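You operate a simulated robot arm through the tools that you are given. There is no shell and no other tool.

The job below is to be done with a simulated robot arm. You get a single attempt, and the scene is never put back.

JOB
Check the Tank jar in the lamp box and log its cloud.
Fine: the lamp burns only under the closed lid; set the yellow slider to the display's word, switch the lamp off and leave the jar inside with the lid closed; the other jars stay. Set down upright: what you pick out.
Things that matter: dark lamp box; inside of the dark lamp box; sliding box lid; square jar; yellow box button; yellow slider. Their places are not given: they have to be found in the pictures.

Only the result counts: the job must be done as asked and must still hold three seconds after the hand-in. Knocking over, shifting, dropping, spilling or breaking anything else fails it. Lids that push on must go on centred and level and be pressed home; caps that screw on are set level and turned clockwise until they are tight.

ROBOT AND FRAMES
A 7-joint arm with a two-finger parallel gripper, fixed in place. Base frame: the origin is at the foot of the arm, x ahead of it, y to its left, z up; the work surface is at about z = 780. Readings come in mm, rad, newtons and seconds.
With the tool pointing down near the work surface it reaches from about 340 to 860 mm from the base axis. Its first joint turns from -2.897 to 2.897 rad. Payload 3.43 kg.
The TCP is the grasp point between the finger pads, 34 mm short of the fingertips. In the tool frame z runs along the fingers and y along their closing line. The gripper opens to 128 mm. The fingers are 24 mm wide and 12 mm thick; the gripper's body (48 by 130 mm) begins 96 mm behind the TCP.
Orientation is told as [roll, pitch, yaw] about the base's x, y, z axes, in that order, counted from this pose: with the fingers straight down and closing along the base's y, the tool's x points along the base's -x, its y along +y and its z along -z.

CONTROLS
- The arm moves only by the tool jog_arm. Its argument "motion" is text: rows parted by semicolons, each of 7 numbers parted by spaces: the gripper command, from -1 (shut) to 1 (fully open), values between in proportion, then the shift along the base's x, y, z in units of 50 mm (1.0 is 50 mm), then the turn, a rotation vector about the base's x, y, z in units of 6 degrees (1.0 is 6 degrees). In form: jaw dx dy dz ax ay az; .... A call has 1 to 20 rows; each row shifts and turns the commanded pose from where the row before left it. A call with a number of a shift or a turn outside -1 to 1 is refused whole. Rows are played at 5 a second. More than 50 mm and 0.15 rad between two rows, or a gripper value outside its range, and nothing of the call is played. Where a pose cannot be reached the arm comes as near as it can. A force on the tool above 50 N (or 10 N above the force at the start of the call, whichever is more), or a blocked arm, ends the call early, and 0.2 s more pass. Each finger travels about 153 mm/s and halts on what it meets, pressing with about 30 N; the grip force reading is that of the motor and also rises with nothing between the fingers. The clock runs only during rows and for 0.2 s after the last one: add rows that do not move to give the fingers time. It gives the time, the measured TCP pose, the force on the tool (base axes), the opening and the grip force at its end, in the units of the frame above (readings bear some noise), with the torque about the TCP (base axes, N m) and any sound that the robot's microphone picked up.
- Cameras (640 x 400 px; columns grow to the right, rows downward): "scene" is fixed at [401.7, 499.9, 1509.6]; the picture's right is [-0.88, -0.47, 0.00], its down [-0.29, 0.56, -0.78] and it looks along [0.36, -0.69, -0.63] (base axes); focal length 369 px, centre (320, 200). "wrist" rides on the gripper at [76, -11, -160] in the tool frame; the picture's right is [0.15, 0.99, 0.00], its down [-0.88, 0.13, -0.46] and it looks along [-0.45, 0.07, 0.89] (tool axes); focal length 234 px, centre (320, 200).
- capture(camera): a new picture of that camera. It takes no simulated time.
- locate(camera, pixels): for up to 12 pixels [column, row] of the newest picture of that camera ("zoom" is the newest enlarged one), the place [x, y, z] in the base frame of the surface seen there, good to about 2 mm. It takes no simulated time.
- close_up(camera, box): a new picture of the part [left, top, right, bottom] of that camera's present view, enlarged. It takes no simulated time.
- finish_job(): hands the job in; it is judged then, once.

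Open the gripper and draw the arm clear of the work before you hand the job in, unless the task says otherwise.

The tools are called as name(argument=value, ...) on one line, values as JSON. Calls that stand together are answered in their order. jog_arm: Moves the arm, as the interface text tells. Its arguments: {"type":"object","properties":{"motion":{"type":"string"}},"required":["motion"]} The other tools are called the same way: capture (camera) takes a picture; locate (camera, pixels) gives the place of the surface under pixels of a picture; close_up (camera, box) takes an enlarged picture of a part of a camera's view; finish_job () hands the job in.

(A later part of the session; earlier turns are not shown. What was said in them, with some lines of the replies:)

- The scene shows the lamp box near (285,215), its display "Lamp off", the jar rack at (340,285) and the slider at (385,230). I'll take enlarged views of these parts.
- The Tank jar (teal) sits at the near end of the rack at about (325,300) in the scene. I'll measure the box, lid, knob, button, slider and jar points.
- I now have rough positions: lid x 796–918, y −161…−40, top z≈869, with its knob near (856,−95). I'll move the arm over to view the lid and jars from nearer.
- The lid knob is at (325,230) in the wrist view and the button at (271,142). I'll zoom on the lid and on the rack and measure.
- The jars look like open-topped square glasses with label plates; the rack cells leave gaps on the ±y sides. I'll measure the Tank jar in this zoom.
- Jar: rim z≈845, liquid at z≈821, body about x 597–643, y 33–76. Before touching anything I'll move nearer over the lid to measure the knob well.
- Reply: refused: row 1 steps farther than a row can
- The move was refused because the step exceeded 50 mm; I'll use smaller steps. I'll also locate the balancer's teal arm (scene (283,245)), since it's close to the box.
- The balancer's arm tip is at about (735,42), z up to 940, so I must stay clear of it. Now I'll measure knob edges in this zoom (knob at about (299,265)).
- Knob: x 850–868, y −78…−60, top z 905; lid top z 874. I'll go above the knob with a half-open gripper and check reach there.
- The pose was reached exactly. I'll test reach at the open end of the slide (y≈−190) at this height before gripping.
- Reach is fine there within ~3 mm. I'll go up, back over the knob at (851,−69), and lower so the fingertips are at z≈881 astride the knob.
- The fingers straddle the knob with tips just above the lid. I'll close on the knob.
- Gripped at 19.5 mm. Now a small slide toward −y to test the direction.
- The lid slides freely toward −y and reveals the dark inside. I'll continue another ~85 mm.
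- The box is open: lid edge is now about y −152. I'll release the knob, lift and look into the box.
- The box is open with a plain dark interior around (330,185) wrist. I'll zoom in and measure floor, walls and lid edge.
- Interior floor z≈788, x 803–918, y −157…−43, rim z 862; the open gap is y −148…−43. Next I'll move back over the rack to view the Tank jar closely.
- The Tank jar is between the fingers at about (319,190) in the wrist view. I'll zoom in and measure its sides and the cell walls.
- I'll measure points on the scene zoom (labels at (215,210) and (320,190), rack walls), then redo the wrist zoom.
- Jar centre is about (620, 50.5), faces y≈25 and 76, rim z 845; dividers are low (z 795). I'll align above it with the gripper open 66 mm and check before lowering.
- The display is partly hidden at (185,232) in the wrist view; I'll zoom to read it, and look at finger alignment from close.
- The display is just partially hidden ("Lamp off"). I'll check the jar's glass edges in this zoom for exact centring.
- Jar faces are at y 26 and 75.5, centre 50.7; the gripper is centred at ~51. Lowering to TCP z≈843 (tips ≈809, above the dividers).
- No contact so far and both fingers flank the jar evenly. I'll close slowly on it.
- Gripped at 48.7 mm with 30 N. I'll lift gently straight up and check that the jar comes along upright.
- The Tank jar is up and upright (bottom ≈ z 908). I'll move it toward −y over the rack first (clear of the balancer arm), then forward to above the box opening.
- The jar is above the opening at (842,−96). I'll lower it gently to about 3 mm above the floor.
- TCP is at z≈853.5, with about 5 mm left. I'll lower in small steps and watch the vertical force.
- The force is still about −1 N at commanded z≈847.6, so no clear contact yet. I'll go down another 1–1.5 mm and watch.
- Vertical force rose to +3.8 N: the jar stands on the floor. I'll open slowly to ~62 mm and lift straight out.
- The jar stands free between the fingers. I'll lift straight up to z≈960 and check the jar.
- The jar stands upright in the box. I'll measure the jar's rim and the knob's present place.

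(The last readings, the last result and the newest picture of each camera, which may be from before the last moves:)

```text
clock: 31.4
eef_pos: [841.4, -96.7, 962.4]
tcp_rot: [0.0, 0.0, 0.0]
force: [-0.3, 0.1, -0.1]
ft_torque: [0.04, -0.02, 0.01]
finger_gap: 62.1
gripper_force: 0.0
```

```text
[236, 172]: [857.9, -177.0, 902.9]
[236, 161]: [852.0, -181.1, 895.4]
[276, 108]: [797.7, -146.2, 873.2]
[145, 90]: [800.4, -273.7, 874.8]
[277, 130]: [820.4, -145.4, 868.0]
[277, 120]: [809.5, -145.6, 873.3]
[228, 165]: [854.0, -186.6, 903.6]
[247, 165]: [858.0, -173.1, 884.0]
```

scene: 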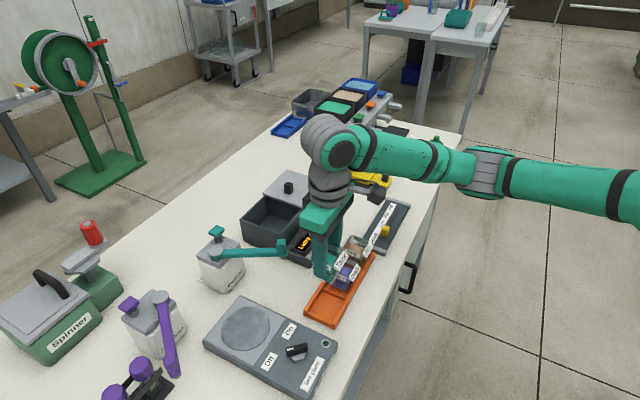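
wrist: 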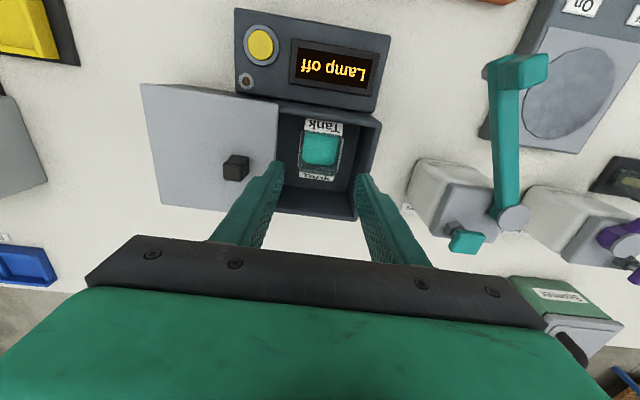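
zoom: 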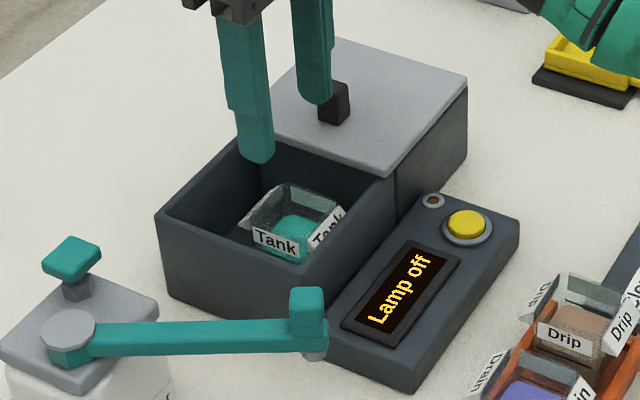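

Jar rim is z≈850, below the lid's underside; the knob is now centred at about (859,−180). I'll move over it and lower astride it.

jog_arm(motion="-0.3 0.08 -0.84 0 0 0 0; -0.3 0.09 -0.84 0 0 0 0; -0.3 0 0 0 0 0 0; -0.3 0 0 -0.5 0 0 0; -0.3 0 0 -0.44 0 0 0; -0.3 0 0 0 0 0 0")

capture(camera="wrist")

close_up(camera="scene", box=[220, 130, 350, 270])

```text
clock: 32.8
eef_pos: [851.1, -181.9, 915.3]
tcp_rot: [0.0, 0.0, 0.0]
force: [0.4, 0.6, -0.2]
ft_torque: [-0.01, 0.03, -0.03]
finger_gap: 44.8
gripper_force: 0.1
```

```text
taken
```

wrist: 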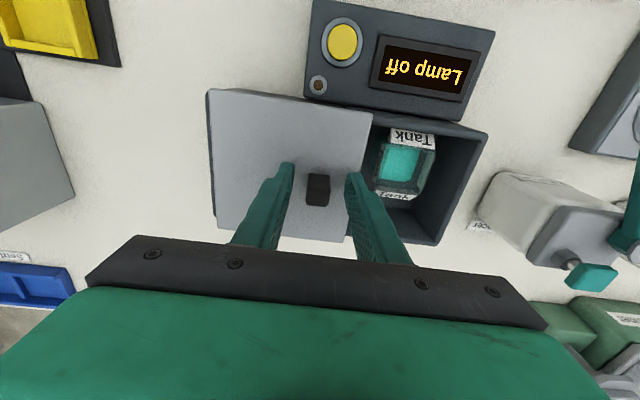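

```text
2.86 times, centred on (285, 200) of scene
```

zoom: 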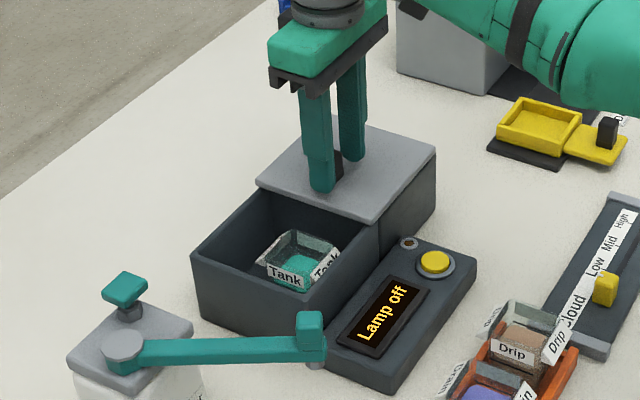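

Fingers straddle the knob. I'll close on it and slide the lid toward +y, most of the way first.

jog_arm(motion="-0.7 0 0 0 0 0 0; -0.9 0 0 0 0 0 0; -1 0 0 0 0 0 0; -1 0 0 0 0 0 0; -1 0 0.2 0 0 0 0; -1 0 0.4 0 0 0 0; -1 0 0.4 0 0 0 0; -1 0 0.4 0 0 0 0; -1 0 0.4 0 0 0 0; -1 0 0.2 0 0 0 0; -1 0 0.1 0 0 0 0; -1 0 0 0 0 0 0")

close_up(camera="scene", box=[220, 130, 350, 270])

```text
clock: 35.4
eef_pos: [850.6, -73.8, 915.8]
tcp_rot: [0.001, 0.001, 0.0]
force: [-19.1, 0.3, 13.5]
ft_torque: [-0.02, 0.18, -0.1]
finger_gap: 19.6
gripper_force: 44.8
```

```text
2.86 times, centred on (285, 200) of scene
```

zoom: 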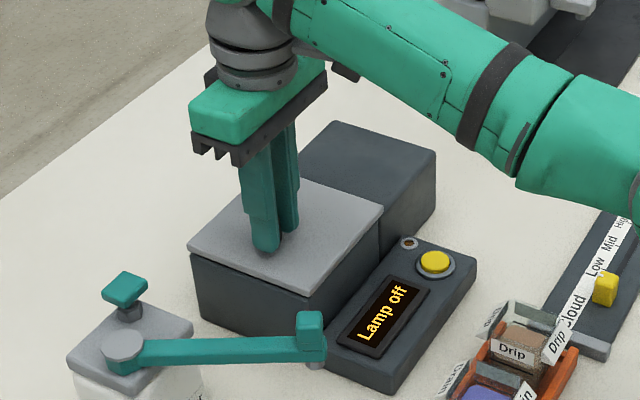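

The lid is nearly closed (TCP y≈−75 of −69). I'll push the last ~6 mm and watch the force for the stop.

jog_arm(motion="-1 0 0.06 0 0 0 0; -1 0 0.06 0 0 0 0; -1 0 0 0 0 0 0; -1 0 0 0 0 0 0")

close_up(camera="scene", box=[220, 130, 350, 270])

```text
clock: 36.4
eef_pos: [851.1, -68.4, 916.2]
tcp_rot: [-0.002, -0.002, -0.001]
force: [-20.5, -7.8, 17.1]
ft_torque: [-0.22, 0.51, -0.04]
finger_gap: 19.6
gripper_force: 45.6
```

```text
2.86 times, centred on (285, 200) of scene
```

zoom: 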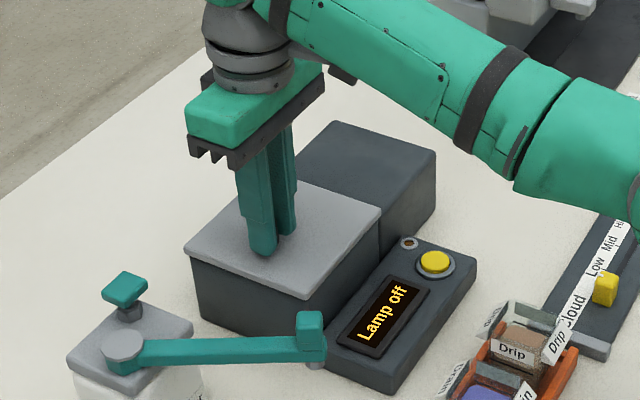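

Force y reached −7.8 N, which suggests the closed stop. I'll release the knob and lift to check the lid position.

jog_arm(motion="-0.6 0 0 0 0 0 0; -0.3 0 0 0 0 0 0; -0.3 0 0 0 0 0 0; -0.3 0 0 0.5 0 0 0; -0.3 0 0 0.8 0 0 0; -0.3 -0.8 -0.2 0 0 0 0; -0.3 -0.8 -0.2 0 0 0 0; -0.3 0 0 0 0 0 0")

capture(camera="wrist")

close_up(camera="scene", box=[220, 160, 350, 270])

```text
clock: 38.2
eef_pos: [770.5, -90.0, 979.7]
tcp_rot: [0.0, 0.001, -0.002]
force: [-0.6, 0.2, -0.4]
ft_torque: [-0.08, 0.02, 0.01]
finger_gap: 44.8
gripper_force: 0.0
```

```text
taken
```

wrist: 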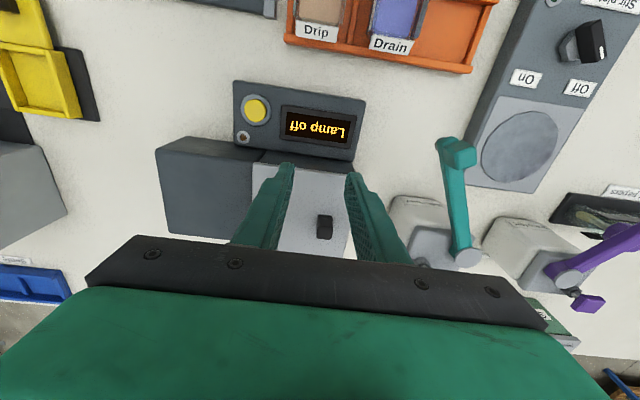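

```text
3.64 times, centred on (285, 215) of scene
```

zoom: 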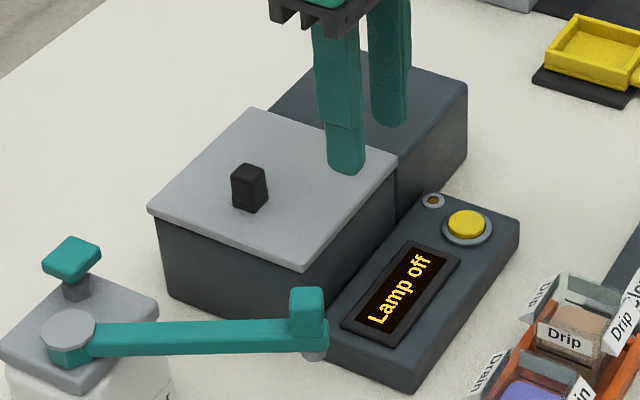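

The lid sits exactly as at the start. Now I'll measure the button (255,110 in wrist) and its ring closely.

close_up(camera="wrist", box=[225, 75, 375, 165])

locate(camera="wrist", pixels=[[255, 110], [255, 101], [255, 119], [246, 110], [264, 110], [255, 97], [270, 108], [241, 110], [255, 123], [240, 120], [270, 120], [257, 108]])

```text
4.27 times, centred on (300, 120) of wrist
```

zoom: 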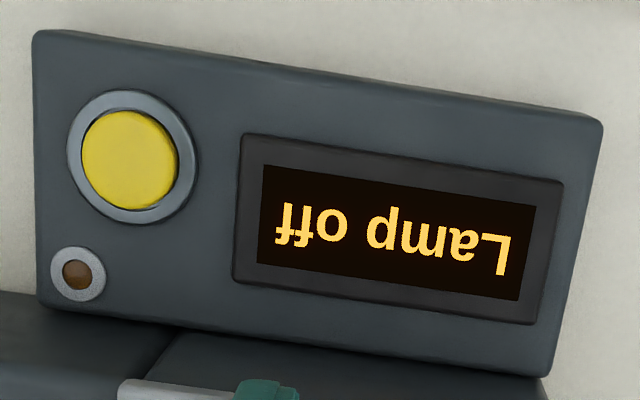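

```text
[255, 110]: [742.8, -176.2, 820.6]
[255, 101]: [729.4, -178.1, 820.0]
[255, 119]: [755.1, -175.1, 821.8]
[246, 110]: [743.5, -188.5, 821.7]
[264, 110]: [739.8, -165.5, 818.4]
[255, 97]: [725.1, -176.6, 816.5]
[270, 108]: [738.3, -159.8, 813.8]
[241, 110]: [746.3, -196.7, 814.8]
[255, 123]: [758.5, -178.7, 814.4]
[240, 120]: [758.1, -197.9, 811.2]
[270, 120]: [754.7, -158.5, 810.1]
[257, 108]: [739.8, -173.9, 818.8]
```

Button: centre (742,−177), about 27 mm across, top z 820.5, ring z 814. I'll close the gripper and bring the tips above the button.

jog_arm(motion="-1 -0.19 -0.6 0 0 0 0; -1 -0.19 -0.6 -0.3 0 0 0; -1 -0.19 -0.56 -0.6 0 0 0; -1 0 0 -0.8 0 0 0; -1 0 0 -0.5 0 0 0; -1 0 0 0 0 0 0; -1 0 0 0 0 0 0")

capture(camera="wrist")

close_up(camera="scene", box=[250, 160, 380, 270])

```text
clock: 39.8
eef_pos: [741.9, -178.3, 869.0]
tcp_rot: [0.0, 0.0, -0.001]
force: [-1.1, 0.2, 0.0]
ft_torque: [0.02, -0.02, -0.01]
finger_gap: 0.0
gripper_force: 30.5
```

```text
taken
```

wrist: 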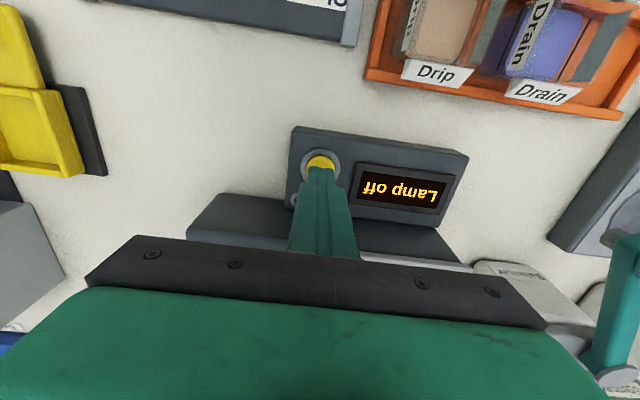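

```text
3.64 times, centred on (315, 215) of scene
```

zoom: 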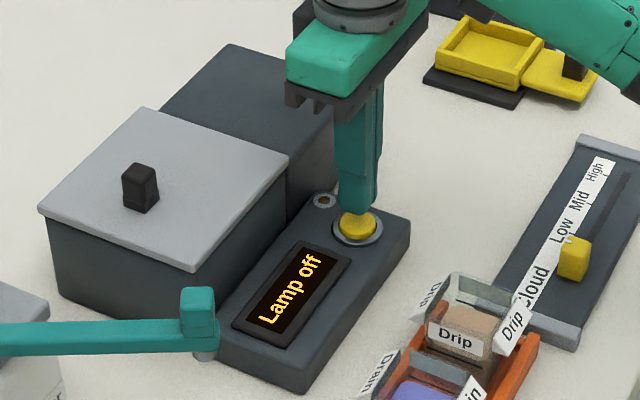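

The tips are ~14 mm above the button. I'll press down a few mm past contact, hold a moment, then come back up.

jog_arm(motion="-1 0 0 -0.2 0 0 0; -1 0 0 -0.12 0 0 0; -1 0 0 -0.03 0 0 0; -1 0 0 -0.03 0 0 0; -1 0 0 0 0 0 0")

close_up(camera="scene", box=[250, 160, 380, 270])

```text
clock: 41.0
eef_pos: [743.0, -176.8, 851.8]
tcp_rot: [0.0, -0.001, 0.0]
force: [0.5, -0.5, 2.7]
ft_torque: [-0.02, -0.03, 0.0]
finger_gap: 0.0
gripper_force: 29.5
heard: click
```

```text
3.64 times, centred on (315, 215) of scene
```

zoom: 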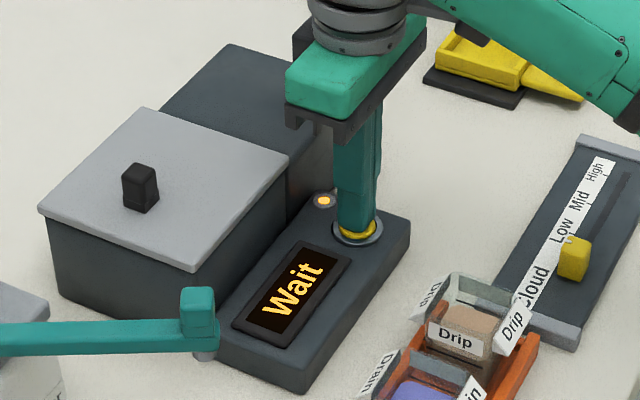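

A click was heard, the pilot lamp is lit, and the display shows "Wait". I'll raise the fingers off the button and wait for the reading.

jog_arm(motion="-1 0 0 0.3 0 0 0; -1 0 0 0.6 0 0 0; -1 0 0 0 0 0 0; -1 0 0 0 0 0 0; -1 0 0 0 0 0 0; -1 0 0 0 0 0 0; -1 0 0 0 0 0 0; -1 0 0 0 0 0 0; -1 0 0 0 0 0 0; -1 0 0 0 0 0 0")

close_up(camera="scene", box=[250, 160, 380, 270])

```text
clock: 43.2
eef_pos: [744.5, -177.1, 895.2]
tcp_rot: [0.0, 0.0, -0.001]
force: [0.1, 0.4, -0.3]
ft_torque: [0.01, 0.0, -0.02]
finger_gap: 0.1
gripper_force: 29.7
```

```text
3.64 times, centred on (315, 215) of scene
```

zoom: 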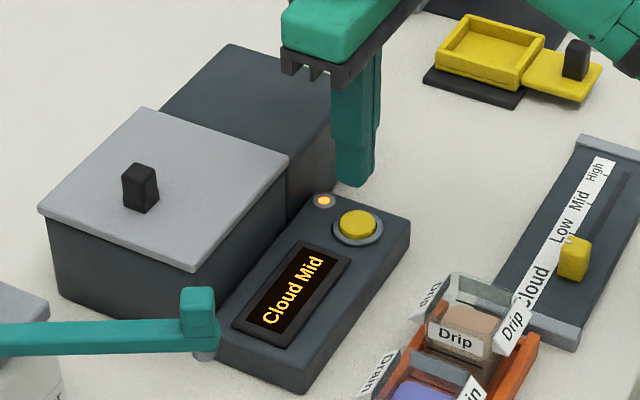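

The display reads "Cloud Mid". I'll raise the arm and move back to view the slider panel closely.

jog_arm(motion="-1 0 0 0.8 0 0 0; -1 -0.3 -0.4 0.6 0 0 0; -1 -0.85 -0.3 0 0 0 0; -1 -0.85 -0.3 0 0 0 0; -1 -0.85 -0.3 0 0 0 0; -1 -0.85 -0.3 0 0 0 0; -1 -0.8 -0.3 0 0 0 0; -1 0 0 0 0 0 0")

capture(camera="wrist")

close_up(camera="scene", box=[220, 160, 420, 285])

```text
clock: 45.0
eef_pos: [515.4, -273.0, 969.4]
tcp_rot: [-0.001, -0.001, -0.001]
force: [-0.6, -0.4, -0.9]
ft_torque: [0.03, -0.02, 0.02]
finger_gap: 0.0
gripper_force: 30.5
```

```text
taken
```

wrist: 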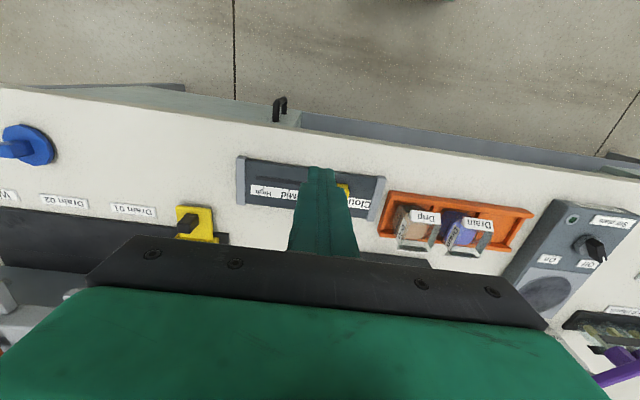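

```text
3.20 times, centred on (320, 222) of scene
```

zoom: 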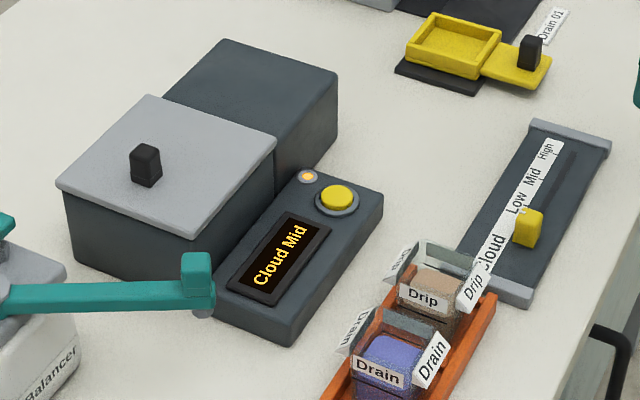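

The display still reads "Cloud Mid". I'll open the gripper so the wrist camera sees the slider, and zoom on the panel from both cameras.

jog_arm(motion="0.6 0 0 0 0 0 0; 0.6 0 0 0 0 0 0; 0.6 0 0 0 0 0 0")

close_up(camera="wrist", box=[225, 145, 395, 235])

```text
clock: 45.8
eef_pos: [515.4, -272.2, 969.0]
tcp_rot: [0.0, 0.0, 0.0]
force: [0.8, 0.5, 0.2]
ft_torque: [0.0, 0.03, 0.0]
finger_gap: 102.5
gripper_force: 0.1
```

```text
3.76 times, centred on (310, 190) of wrist
```

zoom: 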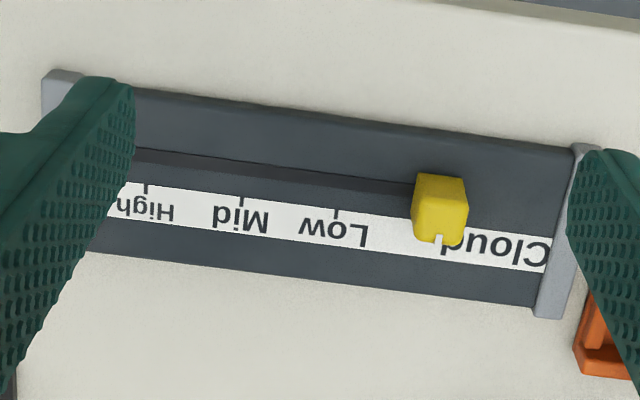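

The strip has tick marks at High (146,188), Mid (241,201), Low (336,213) and the slider carries a white pointer at (438,240). I'll measure them.

locate(camera="zoom", pixels=[[241, 200], [146, 188], [336, 213], [438, 240], [440, 190], [440, 220], [418, 200], [464, 205], [425, 180], [300, 178], [160, 158], [438, 235]])

close_up(camera="wrist", box=[280, 170, 370, 220])

close_up(camera="scene", box=[355, 190, 425, 260])

```text
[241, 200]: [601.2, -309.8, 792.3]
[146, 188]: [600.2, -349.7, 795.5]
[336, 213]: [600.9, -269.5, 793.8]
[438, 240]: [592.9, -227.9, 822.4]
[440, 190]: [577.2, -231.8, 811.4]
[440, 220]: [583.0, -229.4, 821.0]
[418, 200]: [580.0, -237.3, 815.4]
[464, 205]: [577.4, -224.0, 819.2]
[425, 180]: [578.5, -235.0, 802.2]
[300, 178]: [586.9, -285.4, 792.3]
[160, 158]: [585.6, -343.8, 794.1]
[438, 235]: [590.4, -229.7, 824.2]
```

```text
7.11 times, centred on (325, 195) of wrist
```

zoom: 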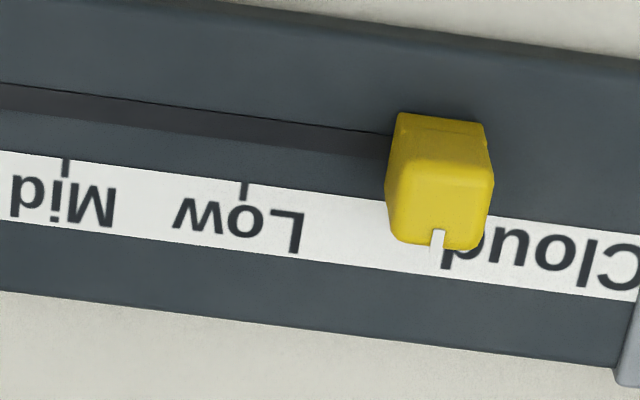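

```text
5.71 times, centred on (390, 225) of scene
```

zoom: 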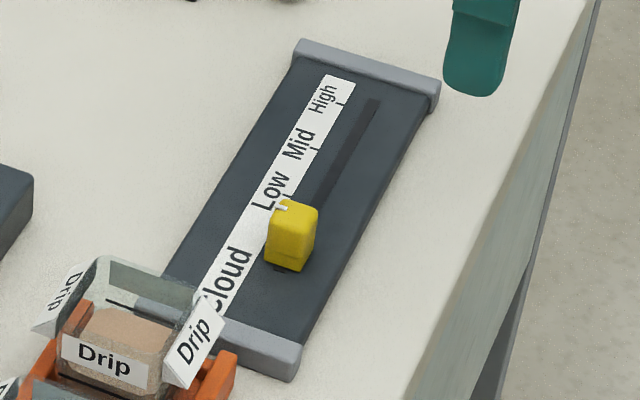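

Ticks: Low y≈−269.5, Mid y≈−309.8, High y≈−349.7; the slider's pointer is at y≈−229.6, so it must go −80 mm. I'll come above the slider with the gripper open ~50 mm.

jog_arm(motion="-0.2 0.69 0.43 0 0 0 0; -0.2 0.69 0.43 -0.2 0 0 0; -0.2 0 0 -0.8 0 0 0; -0.2 0 0 -0.7 0 0 0; -0.2 0 0 0 0 0 0; -0.2 0 0 0 0 0 0")

capture(camera="wrist")

close_up(camera="scene", box=[335, 180, 445, 280])

```text
clock: 47.2
eef_pos: [584.9, -231.5, 880.9]
tcp_rot: [0.001, 0.0, 0.0]
force: [-0.7, -0.4, 0.5]
ft_torque: [-0.02, -0.02, -0.03]
finger_gap: 51.3
gripper_force: 0.0
```

```text
taken
```

wrist: 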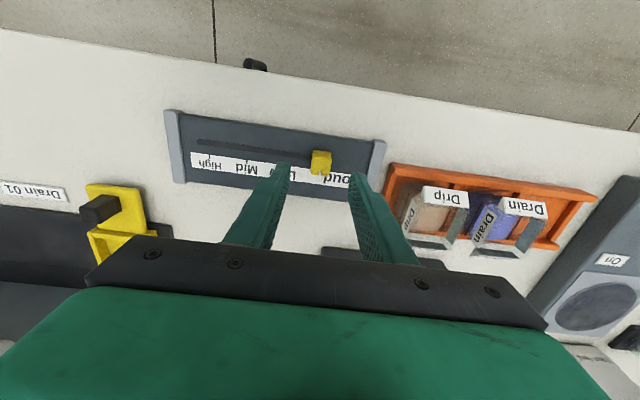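

```text
4.00 times, centred on (390, 230) of scene
```

zoom: 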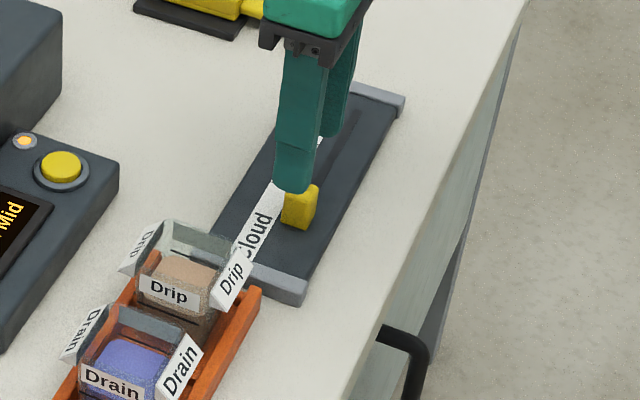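

Aligned over the slider. I'll lower so the tips reach z≈802 on either side of it.

jog_arm(motion="-0.2 0 0 -0.4 0 0 0; -0.2 0 0 -0.35 0 0 0; -0.2 0 0 -0.14 0 0 0; -0.2 0 0 0 0 0 0")

capture(camera="wrist")

close_up(camera="scene", box=[335, 180, 445, 280])

```text
clock: 48.2
eef_pos: [586.5, -230.8, 836.2]
tcp_rot: [0.0, 0.001, 0.0]
force: [1.1, -0.2, 0.0]
ft_torque: [0.01, 0.0, -0.03]
finger_gap: 51.2
gripper_force: 0.1
```

```text
taken
```

wrist: 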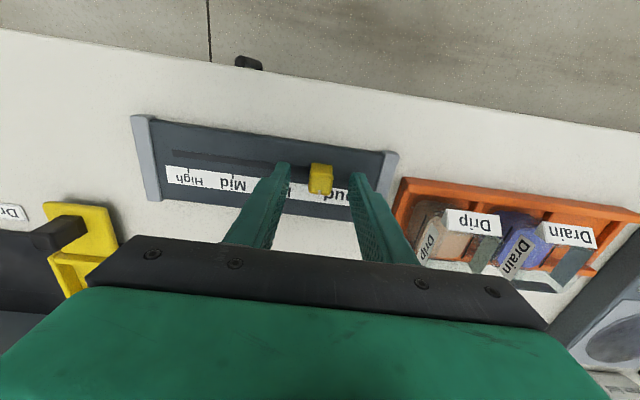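

```text
4.00 times, centred on (390, 230) of scene
```

zoom: 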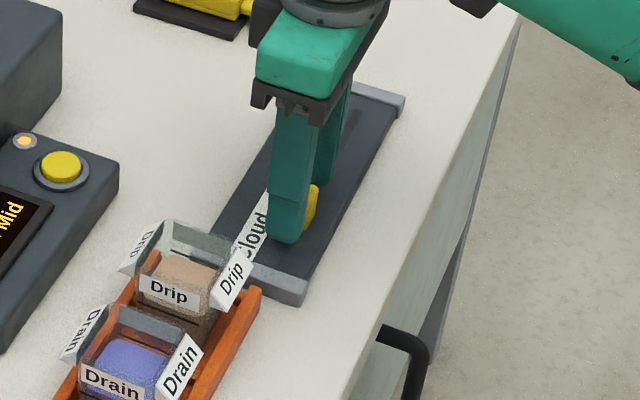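

The slider is between the fingers. I'll close on it and slide toward −y by 80 mm.

jog_arm(motion="-0.5 0 0 0 0 0 0; -0.7 0 0 0 0 0 0; -0.9 0 0 0 0 0 0; -0.9 0 0 0 0 0 0; -0.9 0 -0.2 0 0 0 0; -0.9 0 -0.35 0 0 0 0; -0.9 0 -0.35 0 0 0 0; -0.9 0 -0.35 0 0 0 0; -0.9 0 -0.25 0 0 0 0; -0.9 0 -0.11 0 0 0 0; -0.9 0 0 0 0 0 0; -0.9 0 0 0 0 0 0")

capture(camera="wrist")

close_up(camera="scene", box=[335, 180, 445, 280])

```text
clock: 50.8
eef_pos: [584.9, -310.5, 836.0]
tcp_rot: [0.001, 0.0, 0.001]
force: [-6.9, -0.1, 0.5]
ft_torque: [0.02, 0.38, 0.06]
finger_gap: 19.4
gripper_force: 44.9
```

```text
taken
```

wrist: 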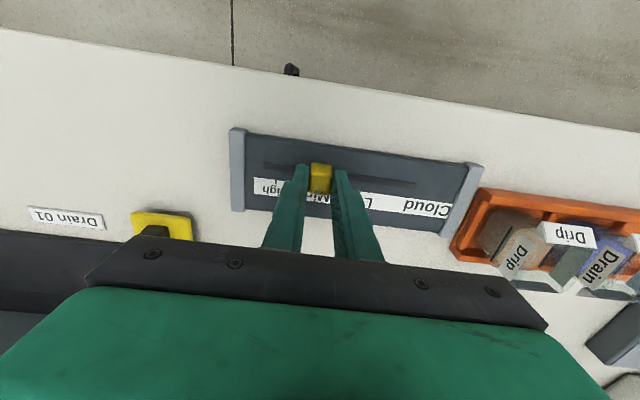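

```text
4.00 times, centred on (390, 230) of scene
```

zoom: 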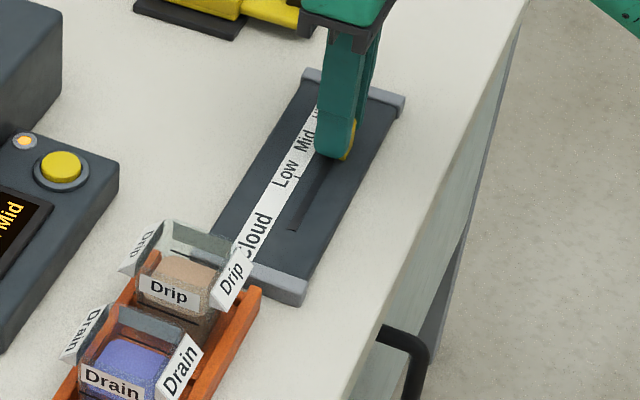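

The slider moved with the fingers to TCP y≈−310. I'll zoom to compare the pointer with the Mid tick before releasing.

close_up(camera="wrist", box=[260, 150, 380, 220])

locate(camera="zoom", pixels=[[320, 210], [325, 225], [325, 180], [300, 150], [340, 150], [570, 290], [60, 160]])

```text
5.33 times, centred on (320, 185) of wrist
```

zoom: 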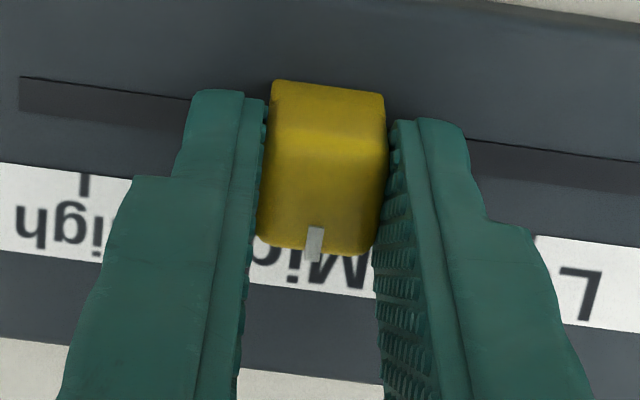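

```text
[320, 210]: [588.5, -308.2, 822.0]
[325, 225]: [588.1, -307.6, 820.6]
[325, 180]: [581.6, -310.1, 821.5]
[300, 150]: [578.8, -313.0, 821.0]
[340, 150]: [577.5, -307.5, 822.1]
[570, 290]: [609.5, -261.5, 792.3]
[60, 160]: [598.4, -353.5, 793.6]
```

The pointer is at (314,245) in this zoom; I'll locate it, the slider's two sides and the High tick (83,185).

locate(camera="zoom", pixels=[[315, 232], [314, 240], [313, 250], [83, 185], [272, 180], [380, 190], [270, 140], [384, 150], [82, 178], [84, 192]])

```text
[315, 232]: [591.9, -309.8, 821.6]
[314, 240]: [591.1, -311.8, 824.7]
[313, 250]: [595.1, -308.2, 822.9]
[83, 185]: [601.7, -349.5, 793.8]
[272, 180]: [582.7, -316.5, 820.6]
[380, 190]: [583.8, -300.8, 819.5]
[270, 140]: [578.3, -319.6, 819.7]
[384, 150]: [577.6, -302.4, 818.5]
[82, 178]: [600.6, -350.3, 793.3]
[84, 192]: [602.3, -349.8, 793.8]
```

Pointer y≈−310 matches the Mid tick y≈−309.8. I'll release and lift straight up.

jog_arm(motion="-0.6 0 0 0 0 0 0; -0.35 0 0 0 0 0 0; -0.3 0 0 0 0 0 0; -0.3 0 0 0.5 0 0 0; -0.3 0 0 0.9 0 0 0; -0.3 0 0 0.6 0 0 0; -0.3 0 0 0 0 0 0")

close_up(camera="wrist", box=[240, 120, 400, 220])

close_up(camera="scene", box=[355, 190, 425, 260])

```text
clock: 52.4
eef_pos: [585.2, -309.5, 934.9]
tcp_rot: [0.0, 0.001, -0.001]
force: [0.3, 0.1, -0.7]
ft_torque: [0.04, -0.03, -0.02]
finger_gap: 44.7
gripper_force: 0.0
```

```text
4.00 times, centred on (320, 170) of wrist
```

zoom: 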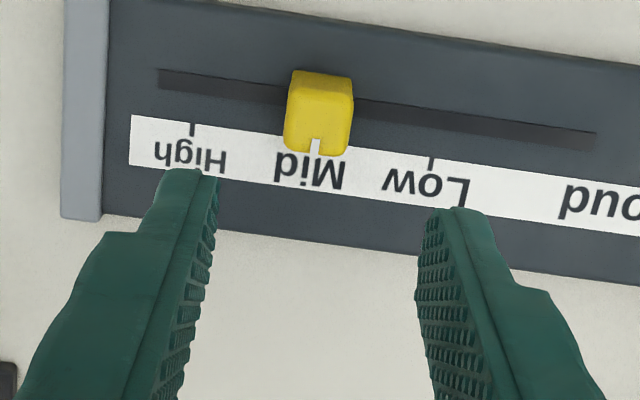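

```text
5.71 times, centred on (390, 225) of scene
```

zoom: 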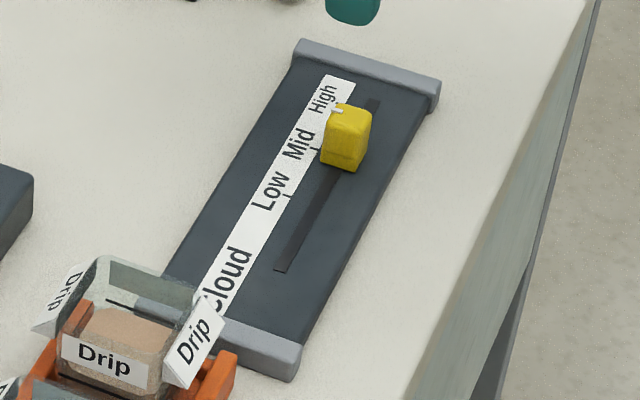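

The slider now stands at "Mid". I'll re-zoom and measure the pointer and neighbouring ticks to be sure.

close_up(camera="wrist", box=[270, 130, 360, 190])

locate(camera="zoom", pixels=[[315, 188], [313, 193], [316, 183], [130, 140], [555, 205], [265, 150], [365, 165], [310, 130], [270, 120], [370, 130]])

```text
6.67 times, centred on (315, 160) of wrist
```

zoom: 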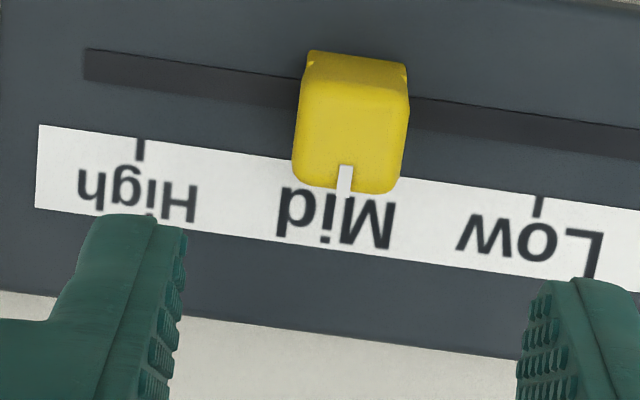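

```text
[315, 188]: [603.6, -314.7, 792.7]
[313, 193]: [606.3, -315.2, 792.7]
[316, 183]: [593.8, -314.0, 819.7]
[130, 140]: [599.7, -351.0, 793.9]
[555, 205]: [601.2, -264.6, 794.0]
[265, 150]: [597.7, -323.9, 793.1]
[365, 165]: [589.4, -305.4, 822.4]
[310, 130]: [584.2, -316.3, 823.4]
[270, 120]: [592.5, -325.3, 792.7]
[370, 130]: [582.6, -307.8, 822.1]
```

The pointer tip in this zoom is at (344,185), with ticks at (139,148) and (540,206); I'll locate those pixels exactly.

locate(camera="zoom", pixels=[[344, 185], [345, 175], [343, 192], [346, 180], [139, 148], [139, 142], [540, 206], [541, 200], [300, 140], [405, 150], [300, 110], [406, 120]])

```text
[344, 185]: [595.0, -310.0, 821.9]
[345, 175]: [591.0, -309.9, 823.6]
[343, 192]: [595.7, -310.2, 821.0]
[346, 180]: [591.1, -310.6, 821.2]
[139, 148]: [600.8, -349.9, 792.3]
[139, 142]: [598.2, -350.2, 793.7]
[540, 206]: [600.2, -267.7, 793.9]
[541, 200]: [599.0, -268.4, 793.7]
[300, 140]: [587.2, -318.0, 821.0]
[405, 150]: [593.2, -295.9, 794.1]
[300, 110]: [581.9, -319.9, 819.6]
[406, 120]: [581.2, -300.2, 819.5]
```

The slider pointer (y≈−310) is right at Mid. Now I'll close the gripper and return above the yellow button to switch the lamp off.

jog_arm(motion="-1 0.624 0.53 0 0 0 0; -1 0.624 0.53 0 0 0 0; -1 0.624 0.53 0 0 0 0; -1 0.624 0.53 0 0 0 0; -1 0.624 0.53 0 0 0 0; -1 0 0 -0.7 0 0 0; -1 0 0 -0.6 0 0 0; -1 0 0 0 0 0 0; -1 0 0 0 0 0 0")

close_up(camera="scene", box=[250, 160, 380, 270])

capture(camera="wrist")

```text
clock: 54.4
eef_pos: [742.7, -177.3, 871.3]
tcp_rot: [-0.002, 0.001, 0.0]
force: [0.3, 0.0, 0.5]
ft_torque: [-0.01, 0.02, 0.0]
finger_gap: 0.0
gripper_force: 29.9
```

```text
3.64 times, centred on (315, 215) of scene
```

zoom: 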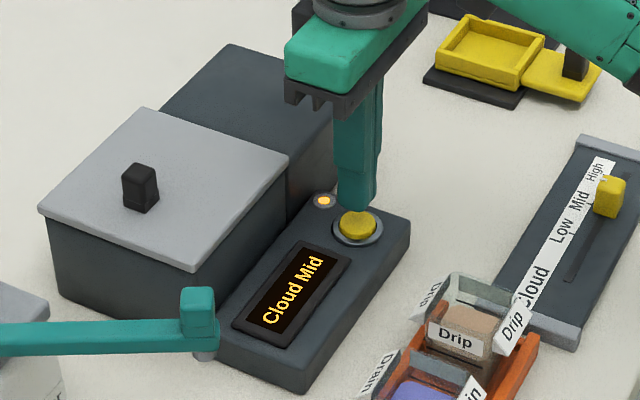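

```text
taken
```

wrist: 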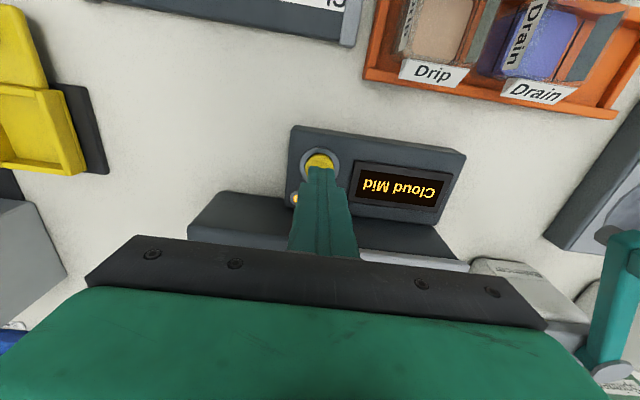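

The display still says "Cloud Mid" and the pilot is lit. I'll press the button once more the same depth to switch the lamp off.

jog_arm(motion="-1 0 0 -0.2 0 0 0; -1 0 0 -0.15 0 0 0; -1 0 0 -0.03 0 0 0; -1 0 0 -0.03 0 0 0; -1 0 0 0 0 0 0")

close_up(camera="scene", box=[250, 160, 380, 270])

```text
clock: 55.6
eef_pos: [741.8, -176.8, 850.7]
tcp_rot: [-0.001, 0.0, -0.001]
force: [1.4, -0.7, 2.2]
ft_torque: [0.01, -0.03, 0.04]
finger_gap: 0.1
gripper_force: 30.0
heard: click
```

```text
3.64 times, centred on (315, 215) of scene
```

zoom: 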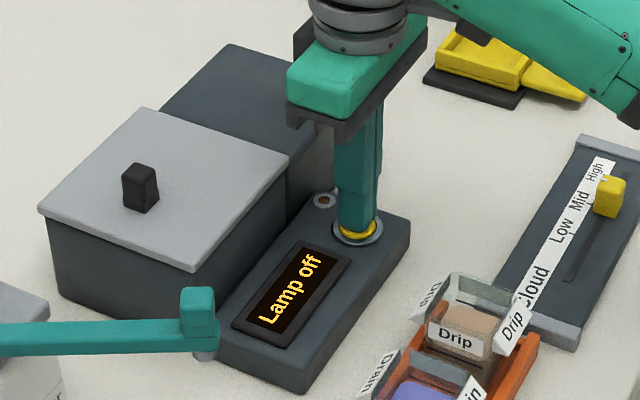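

A click, the pilot is dark, and the display reads "Lamp off". I'll lift away straight up, retreat toward the start pose and open the gripper.

jog_arm(motion="-1 0 0 0.4 0 0 0; -1 0 0 0.8 0 0 0; -1 0 0 0.9 0 0 0; -1 0 0 0.9 0 0 0; -1 -0.6 0.3 0.7 0 0 0; 0 -0.8 0.3 0.4 0 0 0; 0.6 -0.8 0.3 0.4 0 0 0; 1 -0.8 0.3 0.4 0 0 0; 1 -0.6 0.3 0.4 0 0 0; 1 0 0 0 0 0 0; 1 0 0 0 0 0 0")

capture(camera="scene")

capture(camera="wrist")

close_up(camera="scene", box=[220, 160, 420, 285])

```text
clock: 58.0
eef_pos: [562.4, -103.2, 1116.6]
tcp_rot: [0.0, 0.001, -0.001]
force: [0.4, 0.0, 0.1]
ft_torque: [-0.01, 0.01, -0.02]
finger_gap: 128.0
gripper_force: 0.1
```

```text
taken
```

scene: 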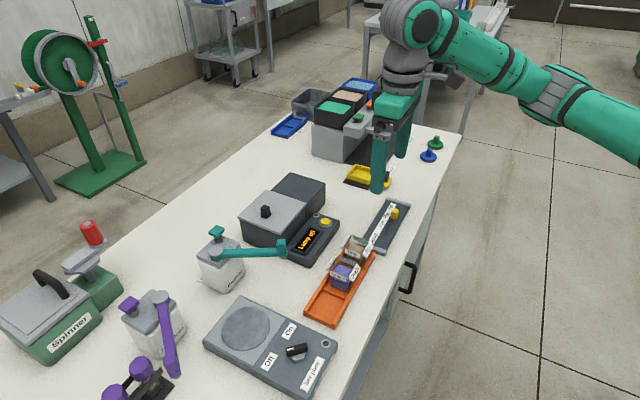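

```text
taken
```

wrist: 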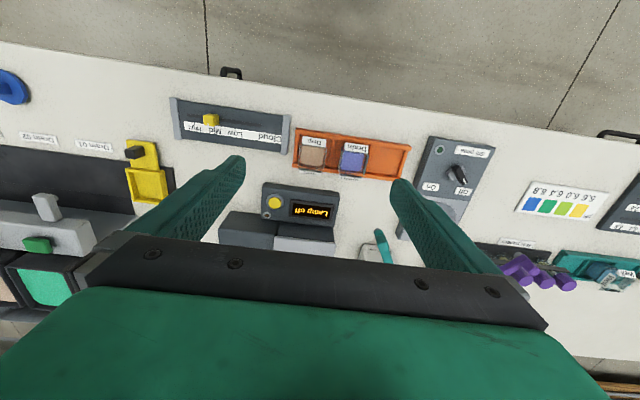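

```text
3.20 times, centred on (320, 222) of scene
```

zoom: 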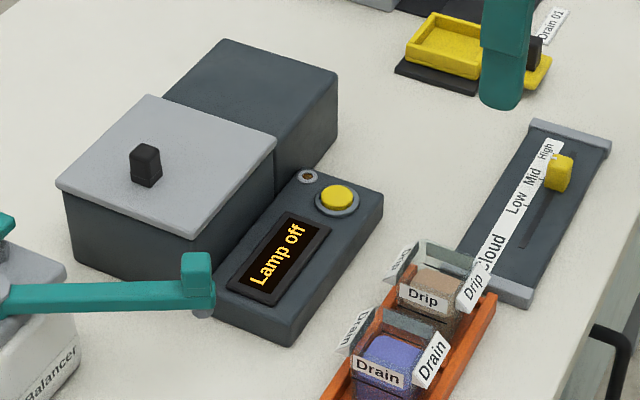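

The lid is closed, the display reads "Lamp off" with the pilot dark, the slider is at Mid, the Drip and Drain jars are in place, and the arm is clear with the gripper open. I'll hand the job in.

finish_job()

```text
The job is handed in.
```

The Tank jar's cloud is logged as "Mid", and the job is handed in; no verdict came back with the hand-in.

- **Reading:** with the lid closed and the lamp on, the display went from "Wait" to "Cloud Mid". It still read that when I checked again just before switching off.
- **Slider:** its pointer measures within about 1 mm of the Mid tick.
- **Lamp:** off. The second button press clicked, the pilot light went dark and the display reads "Lamp off".
- **Tank jar:** I set it down upright inside the box and slid the lid shut over it, back to its starting position.
- **Other jars:** Drip and Drain were not touched and look unmoved in the rack.

The arm was clear of the work with the gripper open when I handed in.
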